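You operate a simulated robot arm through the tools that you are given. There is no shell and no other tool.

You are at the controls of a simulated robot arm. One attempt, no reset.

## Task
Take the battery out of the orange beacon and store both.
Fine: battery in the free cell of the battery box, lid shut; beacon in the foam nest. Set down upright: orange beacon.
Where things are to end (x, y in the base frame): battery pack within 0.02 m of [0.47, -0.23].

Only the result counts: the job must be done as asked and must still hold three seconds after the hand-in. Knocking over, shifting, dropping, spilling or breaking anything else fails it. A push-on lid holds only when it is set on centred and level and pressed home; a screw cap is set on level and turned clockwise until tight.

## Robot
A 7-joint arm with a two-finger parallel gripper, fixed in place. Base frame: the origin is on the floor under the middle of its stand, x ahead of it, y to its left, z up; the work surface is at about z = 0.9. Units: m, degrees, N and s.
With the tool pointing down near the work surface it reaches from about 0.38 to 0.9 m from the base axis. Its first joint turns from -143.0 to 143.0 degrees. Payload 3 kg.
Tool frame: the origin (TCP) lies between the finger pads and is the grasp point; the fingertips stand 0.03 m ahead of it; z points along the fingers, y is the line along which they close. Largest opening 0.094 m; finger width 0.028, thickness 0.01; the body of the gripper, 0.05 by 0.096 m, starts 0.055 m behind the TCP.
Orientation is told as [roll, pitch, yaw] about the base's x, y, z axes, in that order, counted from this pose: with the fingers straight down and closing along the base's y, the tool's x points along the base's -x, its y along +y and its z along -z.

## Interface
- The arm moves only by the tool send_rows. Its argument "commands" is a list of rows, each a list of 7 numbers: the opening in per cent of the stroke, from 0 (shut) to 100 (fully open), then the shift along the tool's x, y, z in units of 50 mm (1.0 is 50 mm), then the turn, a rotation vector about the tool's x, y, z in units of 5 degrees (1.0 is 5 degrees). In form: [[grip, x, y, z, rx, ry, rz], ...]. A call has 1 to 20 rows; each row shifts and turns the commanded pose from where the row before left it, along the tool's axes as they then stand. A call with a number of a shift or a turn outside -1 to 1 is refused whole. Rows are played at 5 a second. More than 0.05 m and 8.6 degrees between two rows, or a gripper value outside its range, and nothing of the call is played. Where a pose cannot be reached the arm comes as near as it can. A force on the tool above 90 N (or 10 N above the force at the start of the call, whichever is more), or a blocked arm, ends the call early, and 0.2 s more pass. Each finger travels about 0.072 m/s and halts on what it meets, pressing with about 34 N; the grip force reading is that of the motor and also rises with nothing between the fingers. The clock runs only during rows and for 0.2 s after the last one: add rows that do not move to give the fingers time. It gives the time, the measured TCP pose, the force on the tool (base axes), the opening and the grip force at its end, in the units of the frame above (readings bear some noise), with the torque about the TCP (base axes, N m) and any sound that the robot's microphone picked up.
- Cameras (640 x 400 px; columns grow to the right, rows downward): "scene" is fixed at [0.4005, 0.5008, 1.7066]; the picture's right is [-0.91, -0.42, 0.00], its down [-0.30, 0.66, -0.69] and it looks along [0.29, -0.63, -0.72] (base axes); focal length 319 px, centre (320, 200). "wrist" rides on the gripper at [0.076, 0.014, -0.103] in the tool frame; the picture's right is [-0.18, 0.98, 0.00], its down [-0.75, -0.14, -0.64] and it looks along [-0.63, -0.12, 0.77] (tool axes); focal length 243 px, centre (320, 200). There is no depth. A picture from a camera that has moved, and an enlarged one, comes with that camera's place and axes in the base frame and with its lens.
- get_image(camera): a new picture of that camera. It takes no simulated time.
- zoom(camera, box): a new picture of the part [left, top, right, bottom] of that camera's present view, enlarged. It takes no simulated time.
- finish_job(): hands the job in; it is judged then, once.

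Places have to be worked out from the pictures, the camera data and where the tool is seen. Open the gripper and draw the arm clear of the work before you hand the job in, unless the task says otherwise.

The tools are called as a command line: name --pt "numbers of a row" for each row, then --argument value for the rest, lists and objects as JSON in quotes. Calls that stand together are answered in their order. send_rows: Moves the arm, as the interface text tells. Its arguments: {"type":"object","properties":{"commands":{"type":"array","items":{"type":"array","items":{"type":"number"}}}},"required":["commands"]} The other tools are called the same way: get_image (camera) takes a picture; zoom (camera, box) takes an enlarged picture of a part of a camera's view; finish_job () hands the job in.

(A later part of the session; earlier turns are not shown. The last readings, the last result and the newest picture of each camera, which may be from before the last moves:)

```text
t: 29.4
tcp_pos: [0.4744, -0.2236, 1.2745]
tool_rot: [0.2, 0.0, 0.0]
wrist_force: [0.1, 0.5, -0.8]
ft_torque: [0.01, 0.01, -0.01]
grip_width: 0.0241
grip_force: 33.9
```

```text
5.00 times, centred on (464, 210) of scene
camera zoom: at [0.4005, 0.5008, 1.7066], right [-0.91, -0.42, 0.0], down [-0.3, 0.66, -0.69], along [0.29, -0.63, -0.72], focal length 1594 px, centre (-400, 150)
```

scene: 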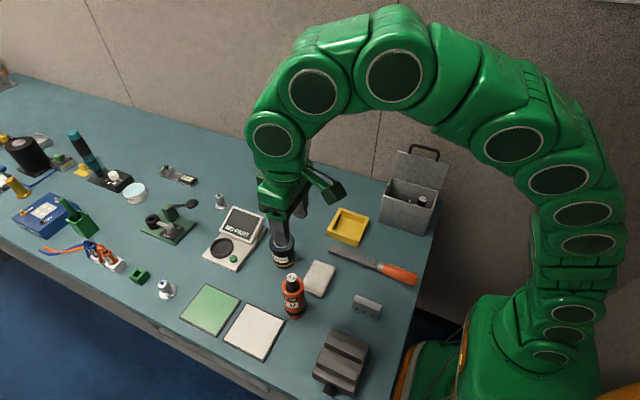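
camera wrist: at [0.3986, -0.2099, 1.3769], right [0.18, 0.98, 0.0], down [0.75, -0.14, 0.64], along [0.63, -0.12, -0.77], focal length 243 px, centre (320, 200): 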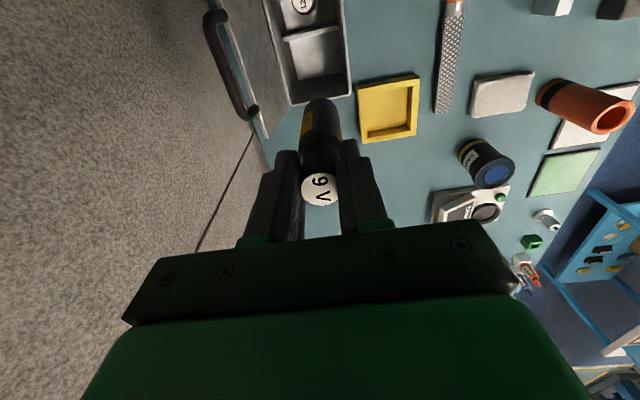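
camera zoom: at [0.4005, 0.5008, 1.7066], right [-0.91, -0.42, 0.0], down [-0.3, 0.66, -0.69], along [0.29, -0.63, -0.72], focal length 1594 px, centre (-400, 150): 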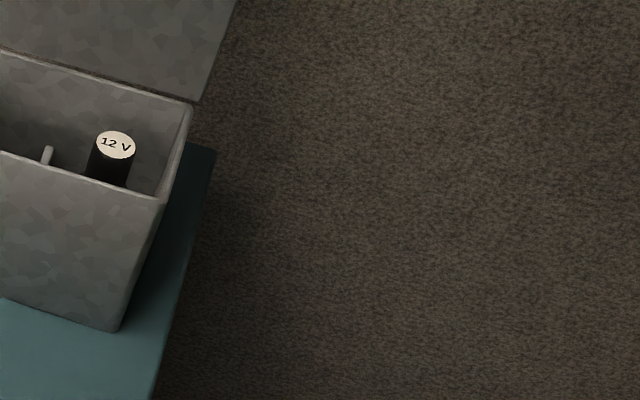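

The free cell interior spans roughly x 0.434–0.504, y -0.268…-0.191, centre (0.469, -0.229), matching the target. I centre over it and lower until the battery bottom is just above the rim, then check.

send_rows --pt "0 0.09 -0.12 0.2 0 0 0" --pt "0 0 0 0.6 0 0 0" --pt "0 0 0 0.6 0 0 0" --pt "0 0 0 0.6 0 0 0" --pt "0 0 0 0.2 0 0 0" --pt "0 0 0 0 0 0 0"

get_image --camera "wrist"

zoom --camera "scene" --box '[366, 120, 466, 250]'

```text
t: 30.8
tcp_pos: [0.4687, -0.2312, 1.1638]
tool_rot: [0.2, 0.0, 0.0]
wrist_force: [0.0, 0.2, -1.0]
ft_torque: [-0.04, 0.01, 0.02]
grip_width: 0.024
grip_force: 33.8
```

```text
taken
camera wrist: at [0.3921, -0.2162, 1.266], right [0.18, 0.98, 0.0], down [0.75, -0.14, 0.64], along [0.63, -0.12, -0.77], focal length 243 px, centre (320, 200)
```

wrist: 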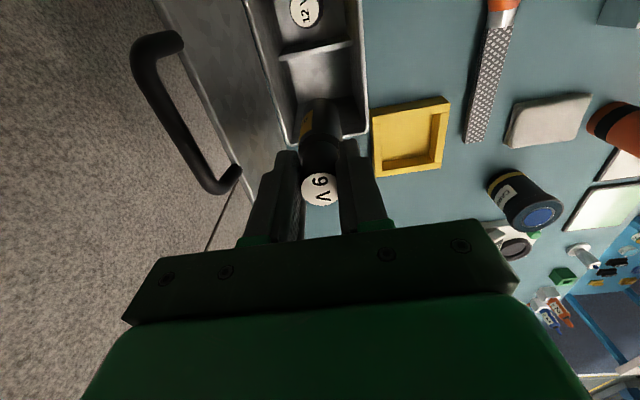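

```text
3.08 times, centred on (416, 185) of scene
camera zoom: at [0.4005, 0.5008, 1.7066], right [-0.91, -0.42, 0.0], down [-0.3, 0.66, -0.69], along [0.29, -0.63, -0.72], focal length 981 px, centre (25, 246)
```

zoom: 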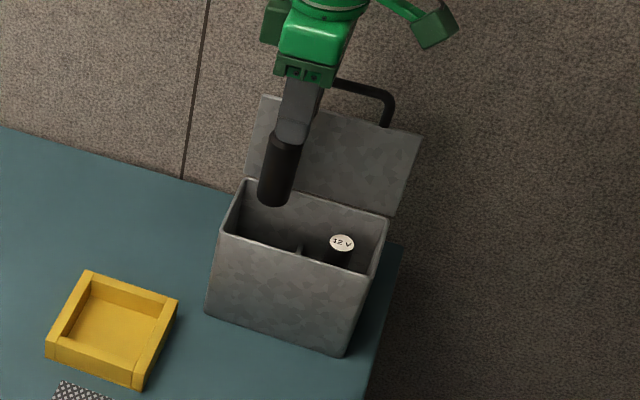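

The battery is over the free cell. I bias 5 mm toward the front for lid clearance and lower it into the cell to TCP z ≈ 1.05.

send_rows --pt "0 -0.02 0.12 0 0 0 0" --pt "0 0 0 0.3 0 0 0" --pt "0 0 0 0.4 0 0 0" --pt "0 0 0 0.4 0 0 0" --pt "0 0 0 0.4 0 0 0" --pt "0 0 0 0.4 0 0 0" --pt "0 0 0 0.3 0 0 0" --pt "0 0 0 0 0 0 0"

get_image --camera "wrist"

zoom --camera "scene" --box '[366, 140, 466, 250]'

```text
t: 32.6
tcp_pos: [0.47, -0.2255, 1.0512]
tool_rot: [0.2, 0.0, 0.0]
wrist_force: [0.0, 0.4, -0.9]
ft_torque: [0.02, 0.01, -0.02]
grip_width: 0.0241
grip_force: 34.3
```

```text
taken
camera wrist: at [0.3941, -0.2111, 1.1546], right [0.18, 0.98, 0.0], down [0.75, -0.14, 0.64], along [0.63, -0.12, -0.77], focal length 243 px, centre (320, 200)
```

wrist: 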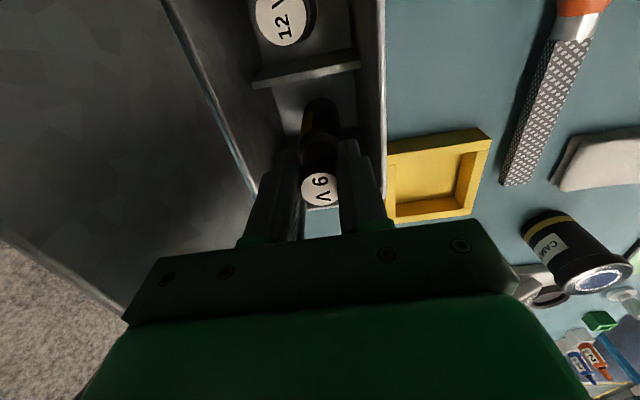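

```text
3.64 times, centred on (416, 195) of scene
camera zoom: at [0.4005, 0.5008, 1.7066], right [-0.91, -0.42, 0.0], down [-0.3, 0.66, -0.69], along [0.29, -0.63, -0.72], focal length 1159 px, centre (-29, 218)
```

zoom: 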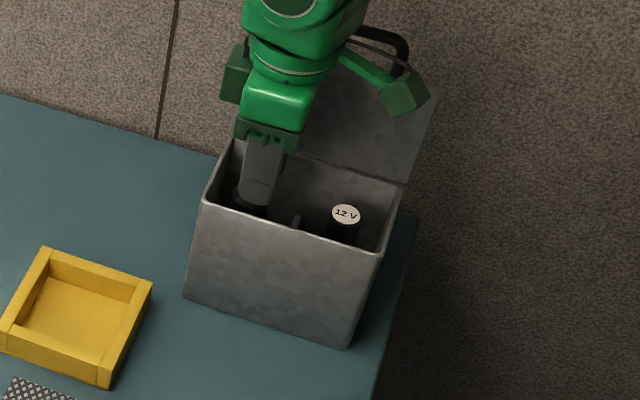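

Battery is inside the cell with clearance all around. I lower in small steps, watching for floor contact.

send_rows --pt "0 0 0 0.1 0 0 0" --pt "0 0 0 0.1 0 0 0" --pt "0 0 0 0.1 0 0 0" --pt "0 0 0 0.1 0 0 0" --pt "0 0 0 0 0 0 0"

```text
t: 33.8
tcp_pos: [0.4701, -0.2249, 1.0311]
tool_rot: [0.0, 0.0, 0.0]
wrist_force: [0.1, -1.2, -1.6]
ft_torque: [-0.01, -0.01, 0.02]
grip_width: 0.024
grip_force: 33.7
```

send_rows --pt "0 0 0 0.06 0 0 0" --pt "0 0 0 0.06 0 0 0" --pt "0 0 0 0 0 0 0"

```text
t: 34.6
tcp_pos: [0.4681, -0.2253, 1.0254]
tool_rot: [0.1, 0.0, -0.1]
wrist_force: [0.3, 0.3, -1.9]
ft_torque: [0.02, 0.01, -0.02]
grip_width: 0.0243
grip_force: 33.8
```

No contact yet at TCP z = 1.025; I continue in 3 mm steps.

send_rows --pt "0 0 0 0.06 0 0 0" --pt "0 0 0 0.06 0 0 0" --pt "0 0 0 0 0 0 0"

zoom --camera "scene" --box '[376, 168, 456, 248]'

```text
t: 35.4
tcp_pos: [0.4689, -0.2256, 1.0219]
tool_rot: [0.1, 0.0, 0.0]
wrist_force: [0.3, 0.1, -0.7]
ft_torque: [0.0, 0.03, -0.02]
grip_width: 0.0238
grip_force: 34.0
```

```text
5.00 times, centred on (416, 208) of scene
camera zoom: at [0.4005, 0.5008, 1.7066], right [-0.91, -0.42, 0.0], down [-0.3, 0.66, -0.69], along [0.29, -0.63, -0.72], focal length 1594 px, centre (-160, 160)
```

zoom: 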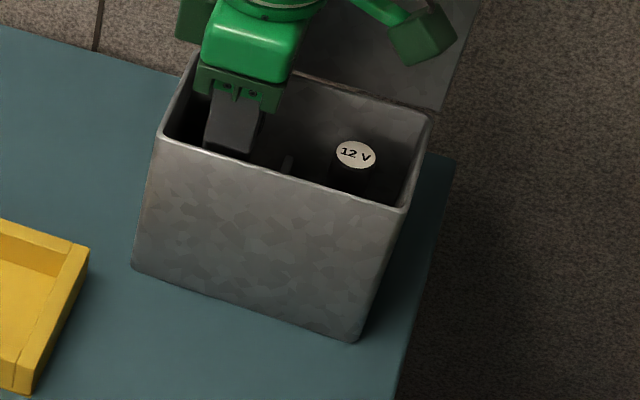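

Still no contact force. Continue with 3 mm steps.

send_rows --pt "0 0 0 0.05 0 0 0" --pt "0 0 0 0.05 0 0 0" --pt "0 0 0 0 0 0 0"

```text
t: 36.2
tcp_pos: [0.4698, -0.2249, 1.0166]
tool_rot: [0.1, -0.1, 0.0]
wrist_force: [2.5, 3.6, 42.6]
ft_torque: [0.38, -0.52, 0.01]
grip_width: 0.0242
grip_force: 34.0
```

Floor contact (43 N up). I back off about 1.3 mm to relieve it, then open gently to about 34 mm inside the cell.

send_rows --pt "0 0 0 -0.026 0 0 0" --pt "0 0 0 0 0 0 0"

```text
t: 36.8
tcp_pos: [0.4688, -0.225, 1.0173]
tool_rot: [0.1, 0.1, 0.1]
wrist_force: [2.2, -2.2, 9.0]
ft_torque: [-0.27, -0.38, 0.02]
grip_width: 0.0243
grip_force: 34.1
```

send_rows --pt "30 0 0 0 0 0 0" --pt "36 0 0 0 0 0 0" --pt "36 0 0 0 0 0 0" --pt "36 0 0 0 0 0 0"

get_image --camera "wrist"

zoom --camera "scene" --box '[376, 168, 456, 248]'

```text
t: 37.8
tcp_pos: [0.4684, -0.2251, 1.0179]
tool_rot: [0.1, 0.0, 0.0]
wrist_force: [-1.0, -0.6, -0.2]
ft_torque: [-0.03, 0.0, -0.02]
grip_width: 0.0339
grip_force: 0.1
```

```text
taken
camera wrist: at [0.393, -0.2105, 1.12], right [0.18, 0.98, 0.0], down [0.75, -0.14, 0.64], along [0.63, -0.12, -0.77], focal length 243 px, centre (320, 200)
```

wrist: 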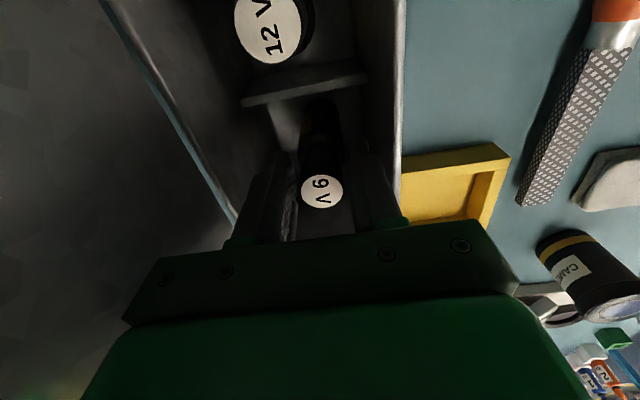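

```text
5.00 times, centred on (416, 208) of scene
camera zoom: at [0.4005, 0.5008, 1.7066], right [-0.91, -0.42, 0.0], down [-0.3, 0.66, -0.69], along [0.29, -0.63, -0.72], focal length 1594 px, centre (-160, 160)
```

zoom: 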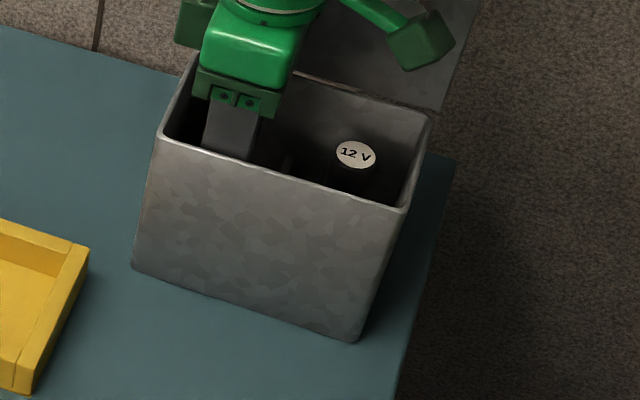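

The battery stands free between the opened fingers. I withdraw straight up, slowly at first.

send_rows --pt "36 0 0 -0.1 0 0 0" --pt "36 0 0 -0.2 0 0 0" --pt "36 0 0 -0.3 0 0 0" --pt "36 0 0 -0.4 0 0 0" --pt "36 0 0 -0.5 0 0 0" --pt "36 0 0 -0.6 0 0 0" --pt "36 0 0 -0.8 0 0 0" --pt "36 0 0 -0.8 0 0 0" --pt "36 0 0 -0.8 0 0 0" --pt "36 0 0 0 0 0 0"

get_image --camera "wrist"

zoom --camera "scene" --box '[366, 140, 466, 250]'

```text
t: 40.0
tcp_pos: [0.4692, -0.2272, 1.243]
tool_rot: [0.2, -0.1, 0.0]
wrist_force: [-0.6, 0.2, -0.3]
ft_torque: [0.02, 0.01, 0.01]
grip_width: 0.0336
grip_force: 0.0
```

```text
taken
camera wrist: at [0.3932, -0.2131, 1.3452], right [0.18, 0.98, 0.0], down [0.75, -0.14, 0.64], along [0.63, -0.12, -0.77], focal length 243 px, centre (320, 200)
```

wrist: 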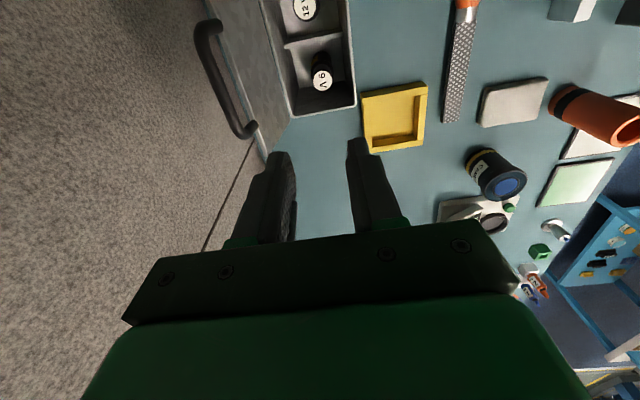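

```text
3.64 times, centred on (416, 195) of scene
camera zoom: at [0.4005, 0.5008, 1.7066], right [-0.91, -0.42, 0.0], down [-0.3, 0.66, -0.69], along [0.29, -0.63, -0.72], focal length 1159 px, centre (-29, 218)
```

zoom: 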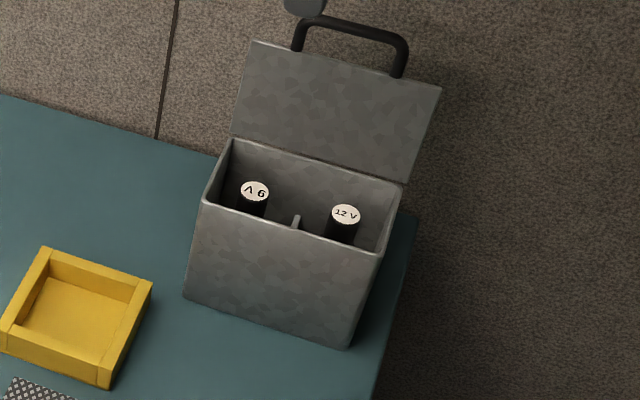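

Both batteries stand upright in their cells at equal height. Now I re-grip the handle bar to guide the lid shut: first moving above it at about (0.4355, -0.300).

send_rows --pt "34 0.34 -0.73 -0.2 0 0 0" --pt "34 0.33 -0.73 -0.1 0 0 0" --pt "34 0 0 0 0 0 0" --pt "34 0 0 0 0 0 0"

get_image --camera "wrist"

```text
t: 41.0
tcp_pos: [0.4359, -0.299, 1.2576]
tool_rot: [0.1, -0.1, 0.0]
wrist_force: [1.1, -0.5, 0.8]
ft_torque: [0.01, 0.02, 0.01]
grip_width: 0.032
grip_force: 0.1
```

```text
taken
camera wrist: at [0.3602, -0.2861, 1.3604], right [0.18, 0.98, 0.0], down [0.75, -0.14, 0.64], along [0.63, -0.12, -0.77], focal length 243 px, centre (320, 200)
```

wrist: 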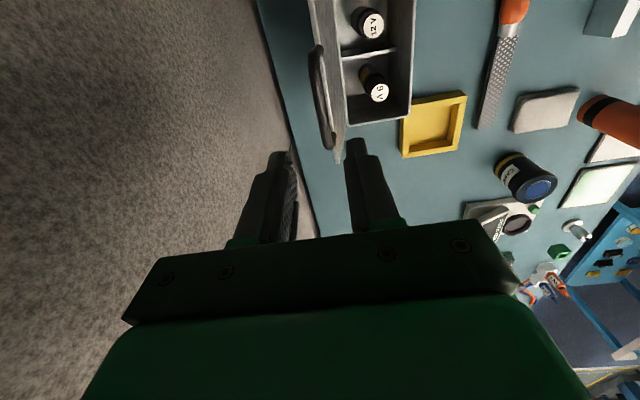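

The bar is at about y = -0.298, within the finger opening. I descend to the former grip height (z ≈ 1.174).

send_rows --pt "34 0 0 0.4 0 0 0" --pt "34 0 0 0.4 0 0 0" --pt "34 0 0 0.4 0 0 0" --pt "34 0 0 0.3 0 0 0" --pt "34 0 0 0.16 0 0 0" --pt "34 0 0 0 0 0 0"

get_image --camera "wrist"

zoom --camera "scene" --box '[366, 120, 466, 240]'

```text
t: 42.4
tcp_pos: [0.4358, -0.2978, 1.1747]
tool_rot: [0.1, 0.0, 0.0]
wrist_force: [0.0, -0.2, 0.1]
ft_torque: [0.0, -0.01, 0.03]
grip_width: 0.0322
grip_force: 0.1
```

```text
taken
camera wrist: at [0.36, -0.2834, 1.2774], right [0.18, 0.98, 0.0], down [0.75, -0.14, 0.64], along [0.63, -0.12, -0.77], focal length 243 px, centre (320, 200)
```

wrist: 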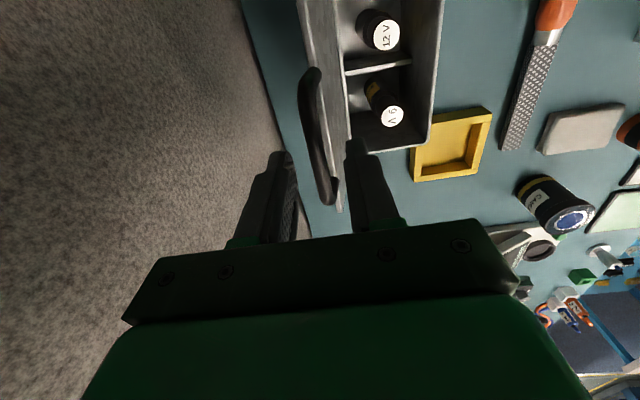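

```text
3.33 times, centred on (416, 180) of scene
camera zoom: at [0.4005, 0.5008, 1.7066], right [-0.91, -0.42, 0.0], down [-0.3, 0.66, -0.69], along [0.29, -0.63, -0.72], focal length 1062 px, centre (0, 267)
```

zoom: 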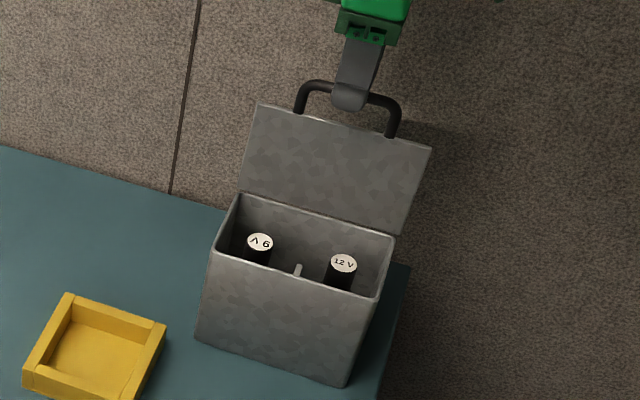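

The fingers straddle the bar as before. I close the grip on it.

send_rows --pt "0 0 0 0 0 0 0" --pt "0 0 0 0 0 0 0" --pt "0 0 0 0 0 0 0"

```text
t: 43.2
tcp_pos: [0.4366, -0.2988, 1.1734]
tool_rot: [0.0, 0.0, 0.0]
wrist_force: [1.2, -0.9, 2.5]
ft_torque: [0.0, -0.09, -0.29]
grip_width: 0.0095
grip_force: 43.2
```

Gripped with almost no load. I now guide the lid forward along the fitted arc (centre y = -0.2787, radius 0.1243), first to ~87°.

send_rows --pt "0 0 0.258 -0.026 0 0 0" --pt "0 0 0.26 0 0 0 0" --pt "0 0 0 0 0 0 0"

```text
t: 44.0
tcp_pos: [0.435, -0.2706, 1.1762]
tool_rot: [0.2, -0.1, 0.0]
wrist_force: [0.3, 1.2, 29.0]
ft_torque: [0.15, -0.18, 0.08]
grip_width: 0.0093
grip_force: 43.3
```

send_rows --pt "0 0 0.258 0.01 0 0 0" --pt "0 0 0.256 0.05 0 0 -0.04" --pt "0 0 0 0 0 0 0"

```text
t: 44.8
tcp_pos: [0.4366, -0.2474, 1.1719]
tool_rot: [0.2, 0.1, 0.2]
wrist_force: [2.6, -2.4, -10.0]
ft_torque: [-0.1, 0.15, 0.11]
grip_width: 0.0092
grip_force: 42.8
```

Very low loads. I continue the arc down to ~57°.

send_rows --pt "0 0 0.246 0.085 0 0 -0.04" --pt "0 0 0.238 0.104 0 0 -0.04" --pt "0 0 0.226 0.132 0 0 0" --pt "0 0 0 0 0 0 0"

```text
t: 45.8
tcp_pos: [0.4359, -0.2114, 1.1563]
tool_rot: [0.0, -0.1, 0.6]
wrist_force: [17.9, -5.8, -10.6]
ft_torque: [-0.13, -1.13, -0.02]
grip_width: 0.0094
grip_force: 43.2
```

send_rows --pt "0 -0.01 0.21 0.152 0 0 -0.04" --pt "0 0 0.194 0.174 0 0 -0.04" --pt "0 0 0.174 0.194 0 0 0" --pt "0 0 0 0 0 0 0"

```text
t: 46.8
tcp_pos: [0.435, -0.1828, 1.1308]
tool_rot: [0.1, 0.0, 1.0]
wrist_force: [24.3, -1.6, -2.5]
ft_torque: [-0.02, -0.9, -0.25]
grip_width: 0.0093
grip_force: 43.5
```

send_rows --pt "0 -0.016 0.152 0.21 0 0 0" --pt "0 0 0.132 0.226 0 0 0" --pt "0 0 0.104 0.238 0 0 0" --pt "0 0 0 0 0 0 0"

zoom --camera "scene" --box '[366, 140, 466, 240]'

```text
t: 47.8
tcp_pos: [0.4356, -0.1613, 1.0956]
tool_rot: [0.3, 0.0, 1.0]
wrist_force: [0.5, 25.7, 9.1]
ft_torque: [0.76, 0.27, 0.01]
grip_width: 0.0095
grip_force: 43.1
```

```text
4.00 times, centred on (416, 190) of scene
camera zoom: at [0.4005, 0.5008, 1.7066], right [-0.91, -0.42, 0.0], down [-0.3, 0.66, -0.69], along [0.29, -0.63, -0.72], focal length 1275 px, centre (-64, 240)
```

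zoom: 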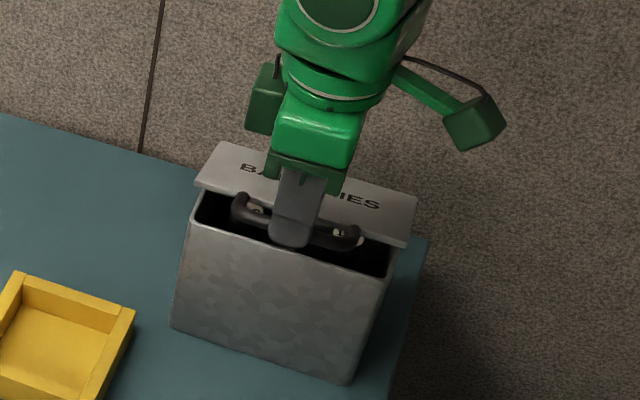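

send_rows --pt "0 0 0.1 0.246 0 0 0" --pt "0 0 0.054 0.256 0 0 0" --pt "0 0 0 0 0 0 0"

```text
t: 48.6
tcp_pos: [0.4353, -0.1555, 1.0729]
tool_rot: [-0.1, 0.0, 1.0]
wrist_force: [-2.4, 2.7, 0.1]
ft_torque: [0.06, 0.05, 0.04]
grip_width: 0.0095
grip_force: 43.5
```

Nearly closed with negligible load. I lower the last few degrees in small steps.

send_rows --pt "0 0 0.016 0.13 0 0 0" --pt "0 0 0.01 0.13 0 0 0" --pt "0 0 0 0.06 0 0 0" --pt "0 0 0 0 0 0 0"

zoom --camera "scene" --box '[376, 168, 456, 248]'

```text
t: 49.6
tcp_pos: [0.434, -0.1539, 1.0562]
tool_rot: [0.1, 0.1, 0.9]
wrist_force: [-21.9, -1.7, -0.4]
ft_torque: [-0.05, 0.5, 0.07]
grip_width: 0.0093
grip_force: 43.3
```

```text
5.00 times, centred on (416, 208) of scene
camera zoom: at [0.4005, 0.5008, 1.7066], right [-0.91, -0.42, 0.0], down [-0.3, 0.66, -0.69], along [0.29, -0.63, -0.72], focal length 1594 px, centre (-160, 160)
```

zoom: 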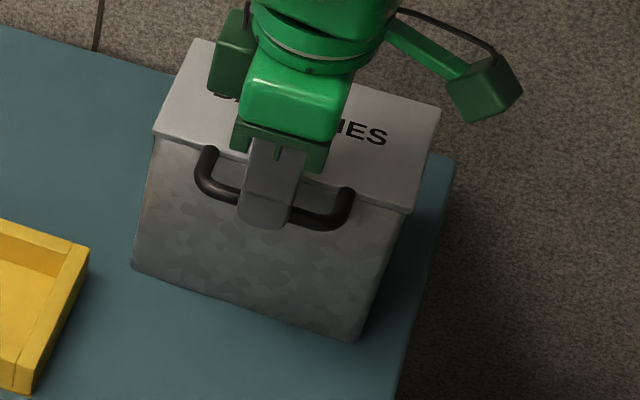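

About 1° left. I lower 2–3 mm more until the lid seats.

send_rows --pt "0 0.01 0 0.04 0 0 0" --pt "0 0 0 0.02 0 0 0" --pt "0 0 0 0 0 0 0"

```text
t: 50.4
tcp_pos: [0.4342, -0.1536, 1.0531]
tool_rot: [0.0, -0.1, 0.9]
wrist_force: [-28.3, 2.3, 33.0]
ft_torque: [0.04, 0.63, 0.05]
grip_width: 0.0091
grip_force: 43.2
```

The lid is seated (33 N reaction). I release the bar and draw the fingers straight up.

send_rows --pt "15 0.02 0 0 0 0 0" --pt "32 0 0 0 0 0 0" --pt "32 0 0 0 0 0 0" --pt "32 0 0 0 0 0 0"

get_image --camera "wrist"

zoom --camera "scene" --box '[376, 168, 456, 248]'

```text
t: 51.4
tcp_pos: [0.4344, -0.1545, 1.0517]
tool_rot: [0.0, 0.0, 1.1]
wrist_force: [0.0, -0.5, 0.2]
ft_torque: [0.01, 0.0, 0.01]
grip_width: 0.0302
grip_force: 0.1
```

```text
taken
camera wrist: at [0.3586, -0.1409, 1.1551], right [0.17, 0.99, 0.0], down [0.76, -0.13, 0.64], along [0.63, -0.11, -0.77], focal length 243 px, centre (320, 200)
```

wrist: 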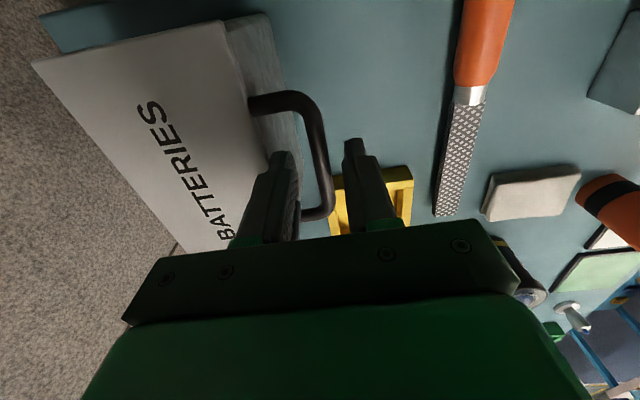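

```text
5.00 times, centred on (416, 208) of scene
camera zoom: at [0.4005, 0.5008, 1.7066], right [-0.91, -0.42, 0.0], down [-0.3, 0.66, -0.69], along [0.29, -0.63, -0.72], focal length 1594 px, centre (-160, 160)
```

zoom: 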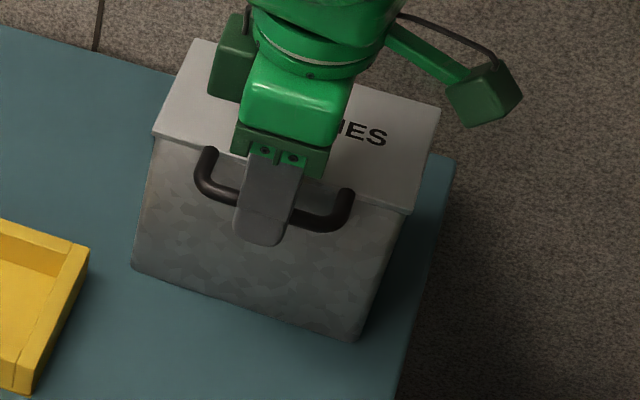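

The lid sits exactly as it did at the start. I rise straight up, square the yaw, open the gripper and travel over the beacon.

send_rows --pt "32 0 0 -0.3 0 0 0" --pt "32 0 0 -0.6 0 0 0" --pt "32 0 0 -0.8 0 0 0.1" --pt "32 0 0 -0.8 0 0 0.12" --pt "60 0 0 -0.8 0 0 0" --pt "90 0 0 -0.7 0 0 0" --pt "95 -0.39 0.76 0 0 0 0" --pt "95 -0.39 0.76 0 0 0 0" --pt "95 -0.39 0.76 0 0 0 0" --pt "95 -0.39 0.76 0 0 0 0" --pt "95 -0.39 0.76 0 0 0 0" --pt "95 -0.39 0.76 0 0 0 0" --pt "95 -0.39 0.76 0 0 0 0" --pt "95 -0.39 0.76 0 0 0 0" --pt "95 -0.39 0.76 0 0 0 0" --pt "95 0 0 0 0 0 0" --pt "95 0 0 0 0 0 0"

get_image --camera "wrist"

get_image --camera "scene"

zoom --camera "scene" --box '[376, 168, 456, 248]'

```text
t: 55.0
tcp_pos: [0.6106, 0.1867, 1.2527]
tool_rot: [0.2, 0.0, 0.0]
wrist_force: [0.2, 0.3, 0.8]
ft_torque: [-0.03, 0.02, -0.04]
grip_width: 0.0891
grip_force: 0.1
```

```text
taken
camera wrist: at [0.535, 0.2007, 1.3557], right [0.19, 0.98, 0.0], down [0.75, -0.14, 0.64], along [0.63, -0.12, -0.77], focal length 243 px, centre (320, 200)
```

wrist: 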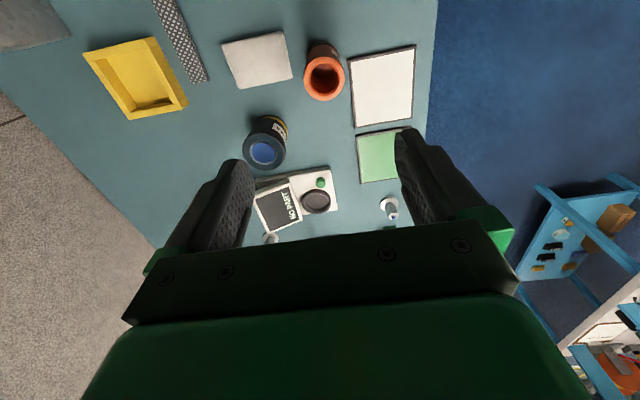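

```text
taken
```

scene: 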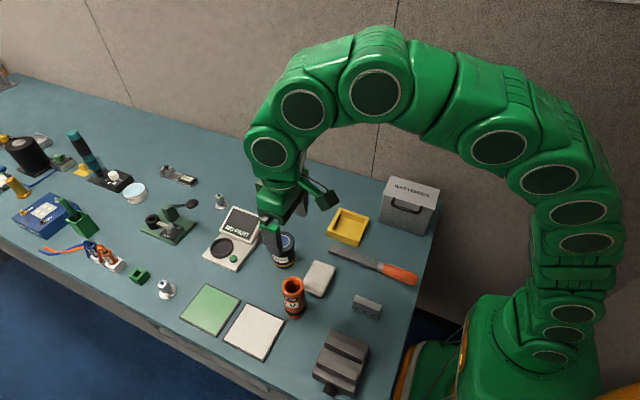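

```text
5.00 times, centred on (416, 208) of scene
camera zoom: at [0.4005, 0.5008, 1.7066], right [-0.91, -0.42, 0.0], down [-0.3, 0.66, -0.69], along [0.29, -0.63, -0.72], focal length 1594 px, centre (-160, 160)
```

zoom: 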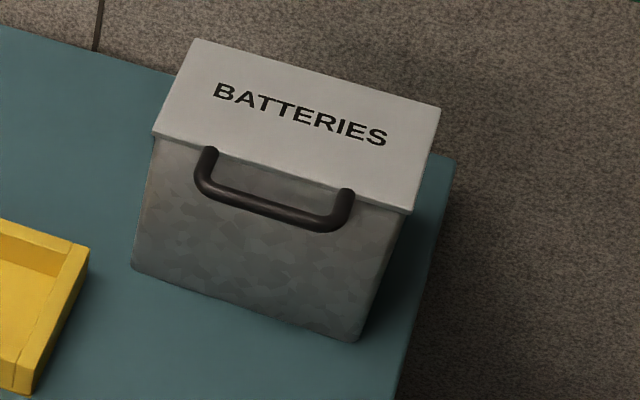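

The box is shut exactly as at the start. The empty beacon's rim is centred at about (0.611, 0.191); I move over it and lower to just above the rim for a check.

send_rows --pt "82 0 0.09 0.4 0 0 0" --pt "82 0 0 0.8 0 0 0" --pt "82 0 0 0.8 0 0 0" --pt "82 0 0 0.8 0 0 0" --pt "82 0 0 0.4 0 0 0" --pt "82 0 0 0 0 0 0"

get_image --camera "wrist"

zoom --camera "scene" --box '[255, 230, 345, 330]'

```text
t: 56.4
tcp_pos: [0.6104, 0.1908, 1.0913]
tool_rot: [0.1, 0.0, -0.1]
wrist_force: [1.1, -0.9, -0.7]
ft_torque: [-0.03, 0.04, 0.0]
grip_width: 0.0771
grip_force: 0.0
```

```text
taken
camera wrist: at [0.5342, 0.2055, 1.1943], right [0.19, 0.98, 0.0], down [0.75, -0.14, 0.64], along [0.63, -0.12, -0.77], focal length 243 px, centre (320, 200)
```

wrist: 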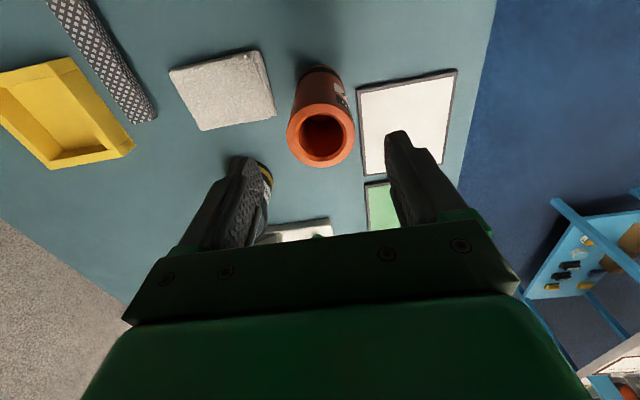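

```text
4.00 times, centred on (300, 280) of scene
camera zoom: at [0.4005, 0.5008, 1.7066], right [-0.91, -0.42, 0.0], down [-0.3, 0.66, -0.69], along [0.29, -0.63, -0.72], focal length 1275 px, centre (400, -120)
```

zoom: 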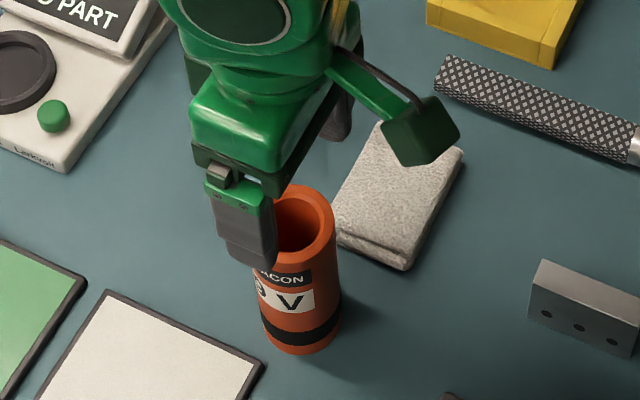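

Well centred. I lower so the fingers straddle the beacon, TCP z ≈ 0.990 (tips at ~0.96, palm above the rim).

send_rows --pt "82 0 0.02 0.4 0 0 0" --pt "82 0 0 0.4 0 0 0" --pt "82 0 0 0.5 0 0 0" --pt "82 0 0 0.4 0 0 0" --pt "82 0 0 0.32 0 0 0" --pt "82 0 0 0 0 0 0"

get_image --camera "wrist"

zoom --camera "scene" --box '[255, 230, 345, 330]'

```text
t: 57.8
tcp_pos: [0.6106, 0.1944, 0.9909]
tool_rot: [0.1, 0.1, -0.1]
wrist_force: [-0.8, -0.1, 0.5]
ft_torque: [0.01, 0.03, -0.03]
grip_width: 0.0771
grip_force: 0.1
```

```text
taken
camera wrist: at [0.5345, 0.2089, 1.0942], right [0.19, 0.98, 0.0], down [0.75, -0.14, 0.64], along [0.63, -0.12, -0.77], focal length 243 px, centre (320, 200)
```

wrist: 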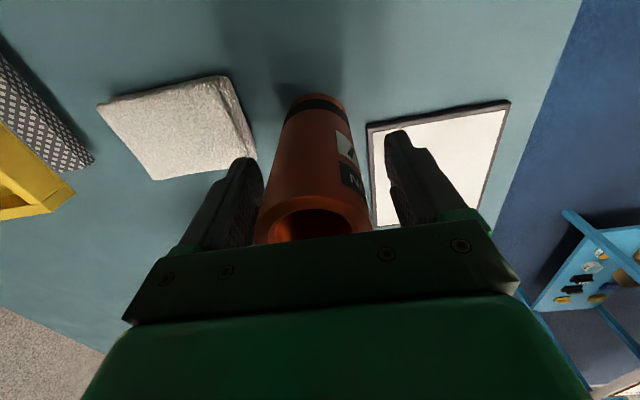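

```text
4.00 times, centred on (300, 280) of scene
camera zoom: at [0.4005, 0.5008, 1.7066], right [-0.91, -0.42, 0.0], down [-0.3, 0.66, -0.69], along [0.29, -0.63, -0.72], focal length 1275 px, centre (400, -120)
```

zoom: 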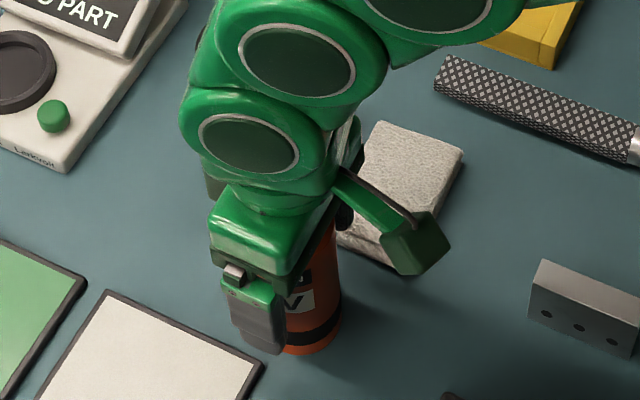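

The beacon is slightly to the -y side; I shift 2 mm and close gently in stages.

send_rows --pt "75 0 -0.04 0 0 0 0" --pt "65 0 0 0 0 0 0" --pt "58 0 0 0 0 0 0" --pt "50 0 0 0 0 0 0" --pt "30 0 0 0 0 0 0" --pt "0 0 0 0 0 0 0" --pt "0 0 0 0 0 0 0"

get_image --camera "wrist"

```text
t: 59.4
tcp_pos: [0.6106, 0.1918, 0.9917]
tool_rot: [0.0, 0.0, -0.1]
wrist_force: [0.0, -3.2, 2.7]
ft_torque: [-0.47, 0.03, -0.01]
grip_width: 0.0516
grip_force: 33.6
```

```text
taken
camera wrist: at [0.5346, 0.2065, 1.0943], right [0.19, 0.98, 0.0], down [0.75, -0.14, 0.64], along [0.63, -0.12, -0.77], focal length 243 px, centre (320, 200)
```

wrist: 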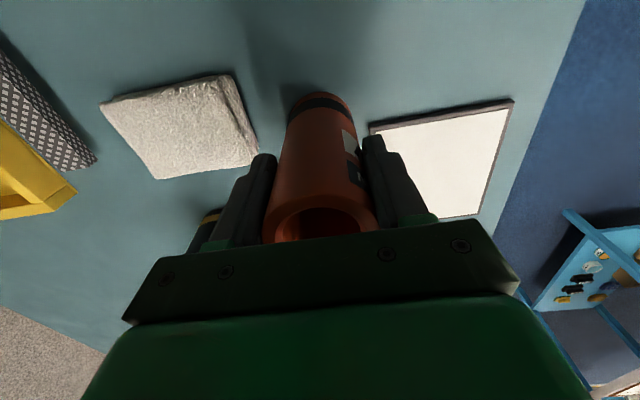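

Beacon gripped (51.6 mm). I lift it straight up 0.15 m.

send_rows --pt "0 0 0 -0.1 0 0 0" --pt "0 0 0 -0.3 0 0 0" --pt "0 0 0 -0.5 0 0 0" --pt "0 0 0 -0.7 0 0 0" --pt "0 0 0 -0.7 0 0 0" --pt "0 0 0 -0.7 0 0 0" --pt "0 0 0 0 0 0 0"

get_image --camera "scene"

get_image --camera "wrist"

```text
t: 61.0
tcp_pos: [0.6097, 0.1905, 1.1424]
tool_rot: [0.1, 0.0, -0.1]
wrist_force: [1.3, 0.1, -1.2]
ft_torque: [-0.02, 0.02, 0.02]
grip_width: 0.0517
grip_force: 33.9
```

```text
taken
```

scene: 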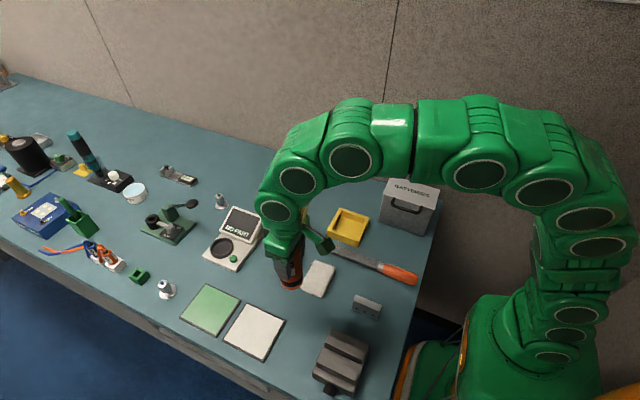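

```text
taken
camera wrist: at [0.5347, 0.205, 1.2448], right [0.19, 0.98, 0.0], down [0.75, -0.14, 0.64], along [0.63, -0.12, -0.77], focal length 243 px, centre (320, 200)
```

wrist: 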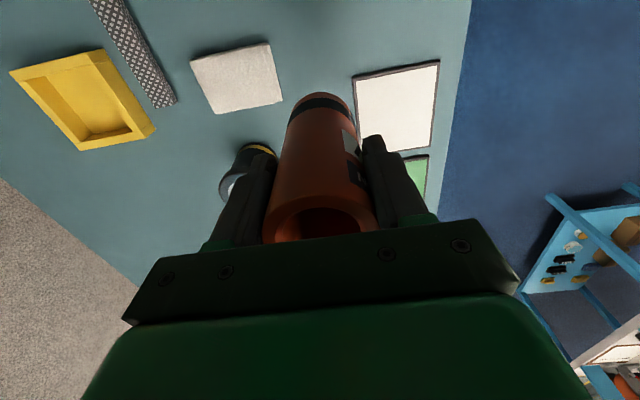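

I carry the beacon over to above the yellow nest near (0.587, -0.119).

send_rows --pt "0 0.05 -0.4 0 0 0 0" --pt "0 0.06 -0.8 0 0 0 0" --pt "0 0.06 -0.8 0 0 0 0" --pt "0 0.06 -0.8 0 0 0 0" --pt "0 0.06 -0.8 0 0 0 0" --pt "0 0.06 -0.8 0 0 0 0" --pt "0 0.06 -0.8 0 0 0 0" --pt "0 0.06 -0.6 0 0 0 0" --pt "0 0 -0.38 0 0 0 0" --pt "0 0 0 0 0 0 0" --pt "0 0 0 0 0 0 0"

get_image --camera "wrist"

zoom --camera "scene" --box '[300, 140, 400, 260]'

```text
t: 63.4
tcp_pos: [0.588, -0.1184, 1.1426]
tool_rot: [0.1, -0.1, -0.1]
wrist_force: [-1.2, -1.0, -2.8]
ft_torque: [-0.01, 0.02, -0.01]
grip_width: 0.0513
grip_force: 34.4
```

```text
taken
camera wrist: at [0.5121, -0.1042, 1.2444], right [0.19, 0.98, 0.0], down [0.75, -0.14, 0.64], along [0.63, -0.12, -0.77], focal length 243 px, centre (320, 200)
```

wrist: 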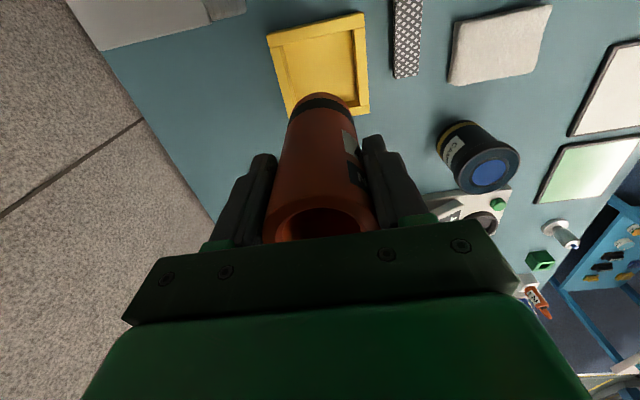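

```text
3.33 times, centred on (350, 200) of scene
camera zoom: at [0.4005, 0.5008, 1.7066], right [-0.91, -0.42, 0.0], down [-0.3, 0.66, -0.69], along [0.29, -0.63, -0.72], focal length 1062 px, centre (220, 200)
```

zoom: 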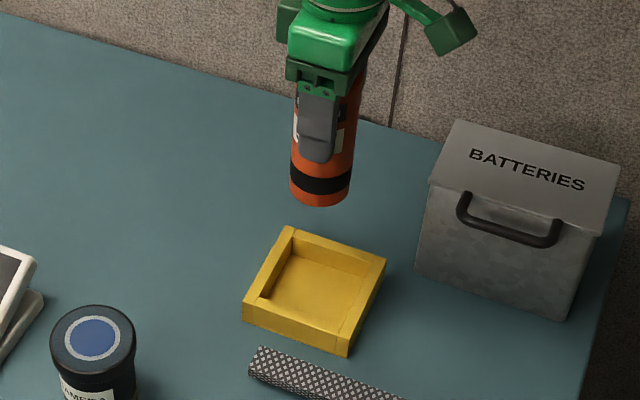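

I zoom the wrist view on the nest to compute its inner opening precisely.

zoom --camera "wrist" --box '[250, 0, 390, 130]'

zoom --camera "scene" --box '[315, 195, 385, 255]'

```text
3.08 times, centred on (320, 65) of wrist
camera zoom: at [0.5121, -0.1042, 1.2444], right [0.19, 0.98, 0.0], down [0.75, -0.14, 0.64], along [0.63, -0.12, -0.77], focal length 746 px, centre (320, 615)
```

zoom: 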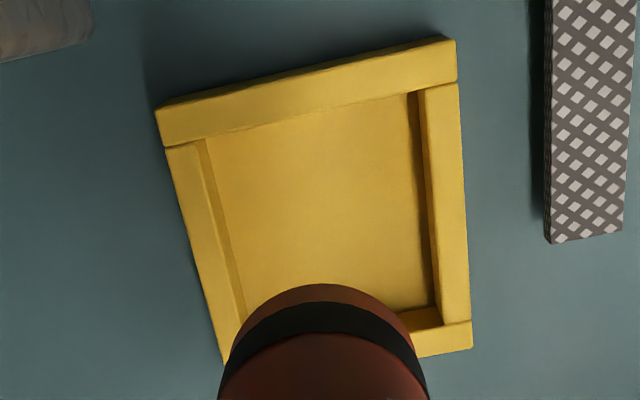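

```text
6.67 times, centred on (350, 225) of scene
camera zoom: at [0.4005, 0.5008, 1.7066], right [-0.91, -0.42, 0.0], down [-0.3, 0.66, -0.69], along [0.29, -0.63, -0.72], focal length 2125 px, centre (120, 33)
```

zoom: 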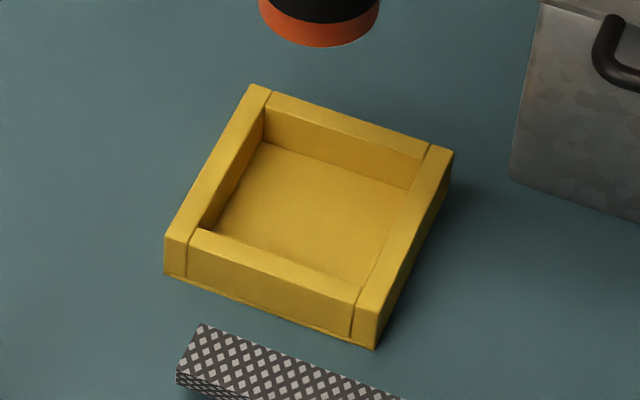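

The nest's inner opening spans about x 0.546–0.627, y -0.16…-0.077 (centre ≈ (0.587, -0.119)), leaving ~14 mm around the beacon. I lower to just above the walls and verify.

send_rows --pt "0 0.02 0 0.4 0 0 0" --pt "0 0 0 0.5 0 0 0" --pt "0 0 0 0.5 0 0 0" --pt "0 0 0 0.5 0 0 0" --pt "0 0 0 0.2 0 0 0" --pt "0 0 0 0 0 0 0"

get_image --camera "wrist"

zoom --camera "scene" --box '[310, 180, 390, 260]'

```text
t: 64.8
tcp_pos: [0.585, -0.1185, 1.0356]
tool_rot: [0.1, 0.1, -0.1]
wrist_force: [0.4, -0.1, -1.6]
ft_torque: [-0.01, 0.01, 0.02]
grip_width: 0.0515
grip_force: 33.6
```

```text
taken
camera wrist: at [0.5096, -0.1034, 1.1384], right [0.19, 0.98, 0.0], down [0.75, -0.14, 0.64], along [0.63, -0.12, -0.77], focal length 243 px, centre (320, 200)
```

wrist: 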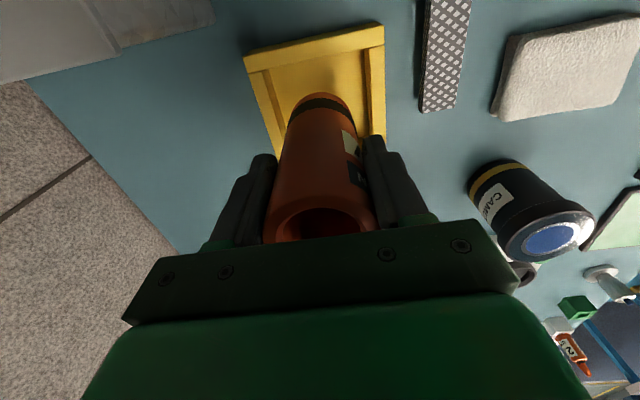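

```text
5.00 times, centred on (350, 220) of scene
camera zoom: at [0.4005, 0.5008, 1.7066], right [-0.91, -0.42, 0.0], down [-0.3, 0.66, -0.69], along [0.29, -0.63, -0.72], focal length 1594 px, centre (170, 100)
```

zoom: 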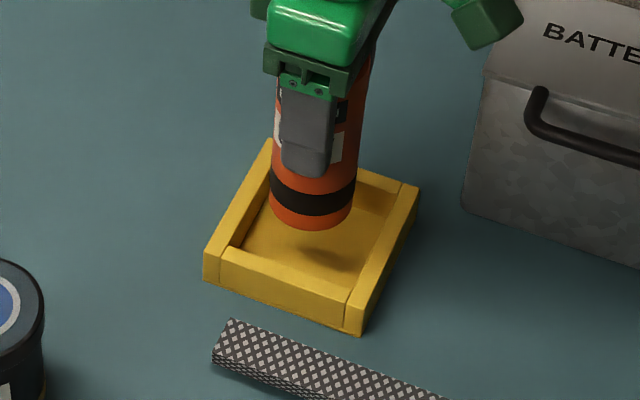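

The projected landing point coincides with the nest centre. I lower it, slowing toward contact.

send_rows --pt "0 0 0 0.2 0 0 0" --pt "0 0 0 0.2 0 0 0" --pt "0 0 0 0.16 0 0 0" --pt "0 0 0 0.06 0 0 0" --pt "0 0 0 0 0 0 0"

```text
t: 66.0
tcp_pos: [0.5851, -0.1168, 1.0058]
tool_rot: [0.1, 0.1, 0.0]
wrist_force: [-0.4, -0.3, -2.5]
ft_torque: [0.02, 0.03, -0.01]
grip_width: 0.0517
grip_force: 33.9
```

send_rows --pt "0 0 0 0.05 0 0 0" --pt "0 0 0 0.05 0 0 0" --pt "0 0 0 0 0 0 0"

zoom --camera "scene" --box '[310, 180, 390, 260]'

```text
t: 66.8
tcp_pos: [0.5859, -0.1182, 1.0004]
tool_rot: [0.2, 0.0, -0.1]
wrist_force: [0.2, 0.2, -1.9]
ft_torque: [-0.03, 0.02, -0.03]
grip_width: 0.0515
grip_force: 33.9
```

```text
5.00 times, centred on (350, 220) of scene
camera zoom: at [0.4005, 0.5008, 1.7066], right [-0.91, -0.42, 0.0], down [-0.3, 0.66, -0.69], along [0.29, -0.63, -0.72], focal length 1594 px, centre (170, 100)
```

zoom: 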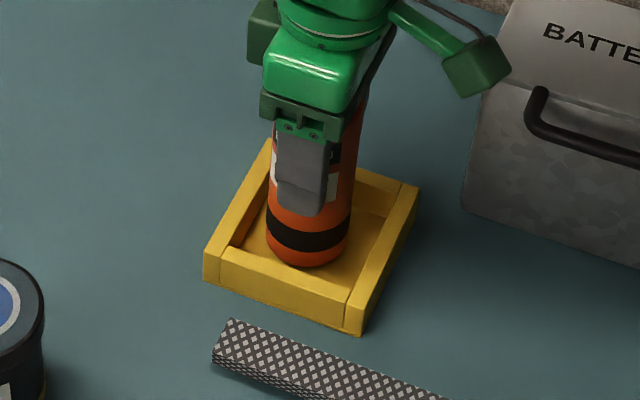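

Close to the nest floor with no contact yet; I continue with 2 mm steps.

send_rows --pt "0 0 0 0.04 0 0 0" --pt "0 0 0 0.04 0 0 0" --pt "0 0 0 0 0 0 0"

```text
t: 67.6
tcp_pos: [0.585, -0.1181, 0.996]
tool_rot: [0.1, 0.0, -0.1]
wrist_force: [-1.1, 0.4, -2.3]
ft_torque: [0.02, -0.02, 0.0]
grip_width: 0.0518
grip_force: 33.7
```

send_rows --pt "0 0 0 0.03 0 0 0" --pt "0 0 0 0 0 0 0"

```text
t: 68.2
tcp_pos: [0.5862, -0.1175, 0.9942]
tool_rot: [0.1, 0.1, -0.2]
wrist_force: [0.4, -0.6, -2.8]
ft_torque: [-0.01, -0.02, 0.01]
grip_width: 0.0519
grip_force: 33.7
```

send_rows --pt "0 0 0 0.03 0 0 0" --pt "0 0 0 0 0 0 0"

```text
t: 68.8
tcp_pos: [0.586, -0.1188, 0.9943]
tool_rot: [0.0, -0.1, -0.1]
wrist_force: [0.1, 4.1, 29.4]
ft_torque: [0.17, 0.11, 0.08]
grip_width: 0.0515
grip_force: 34.2
```

Contact with the nest floor (29 N). I back off ~1 mm and release gradually.

send_rows --pt "0 0 0 -0.02 0 0 0" --pt "0 0 0 0 0 0 0" --pt "58 0 0 0 0 0 0" --pt "65 0 0 0 0 0 0" --pt "75 0 0 0 0 0 0" --pt "82 0 0 0 0 0 0" --pt "82 0 0 0 0 0 0"

zoom --camera "scene" --box '[310, 180, 390, 260]'

get_image --camera "wrist"

```text
t: 70.4
tcp_pos: [0.5849, -0.1183, 0.9951]
tool_rot: [0.1, 0.0, -0.1]
wrist_force: [-0.6, 0.5, 0.0]
ft_torque: [0.02, -0.03, -0.01]
grip_width: 0.077
grip_force: 0.1
```

```text
5.00 times, centred on (350, 220) of scene
camera zoom: at [0.4005, 0.5008, 1.7066], right [-0.91, -0.42, 0.0], down [-0.3, 0.66, -0.69], along [0.29, -0.63, -0.72], focal length 1594 px, centre (170, 100)
```

zoom: 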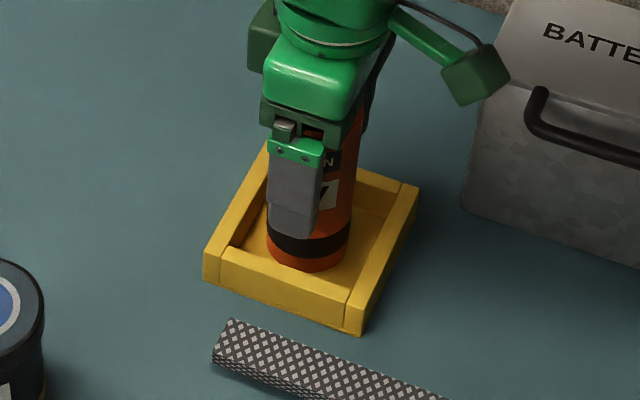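

```text
taken
camera wrist: at [0.5097, -0.1028, 1.0973], right [0.19, 0.98, 0.0], down [0.75, -0.14, 0.64], along [0.63, -0.12, -0.77], focal length 243 px, centre (320, 200)
```

wrist: 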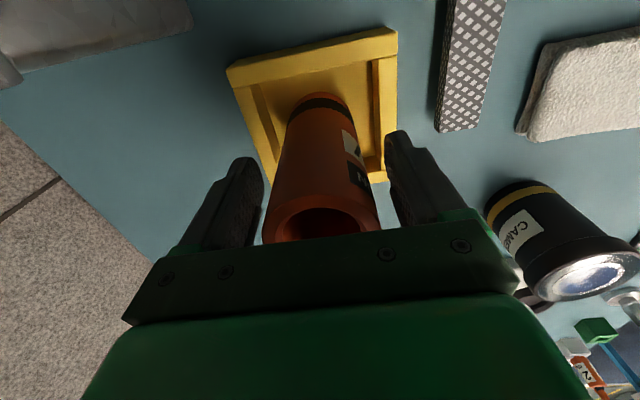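

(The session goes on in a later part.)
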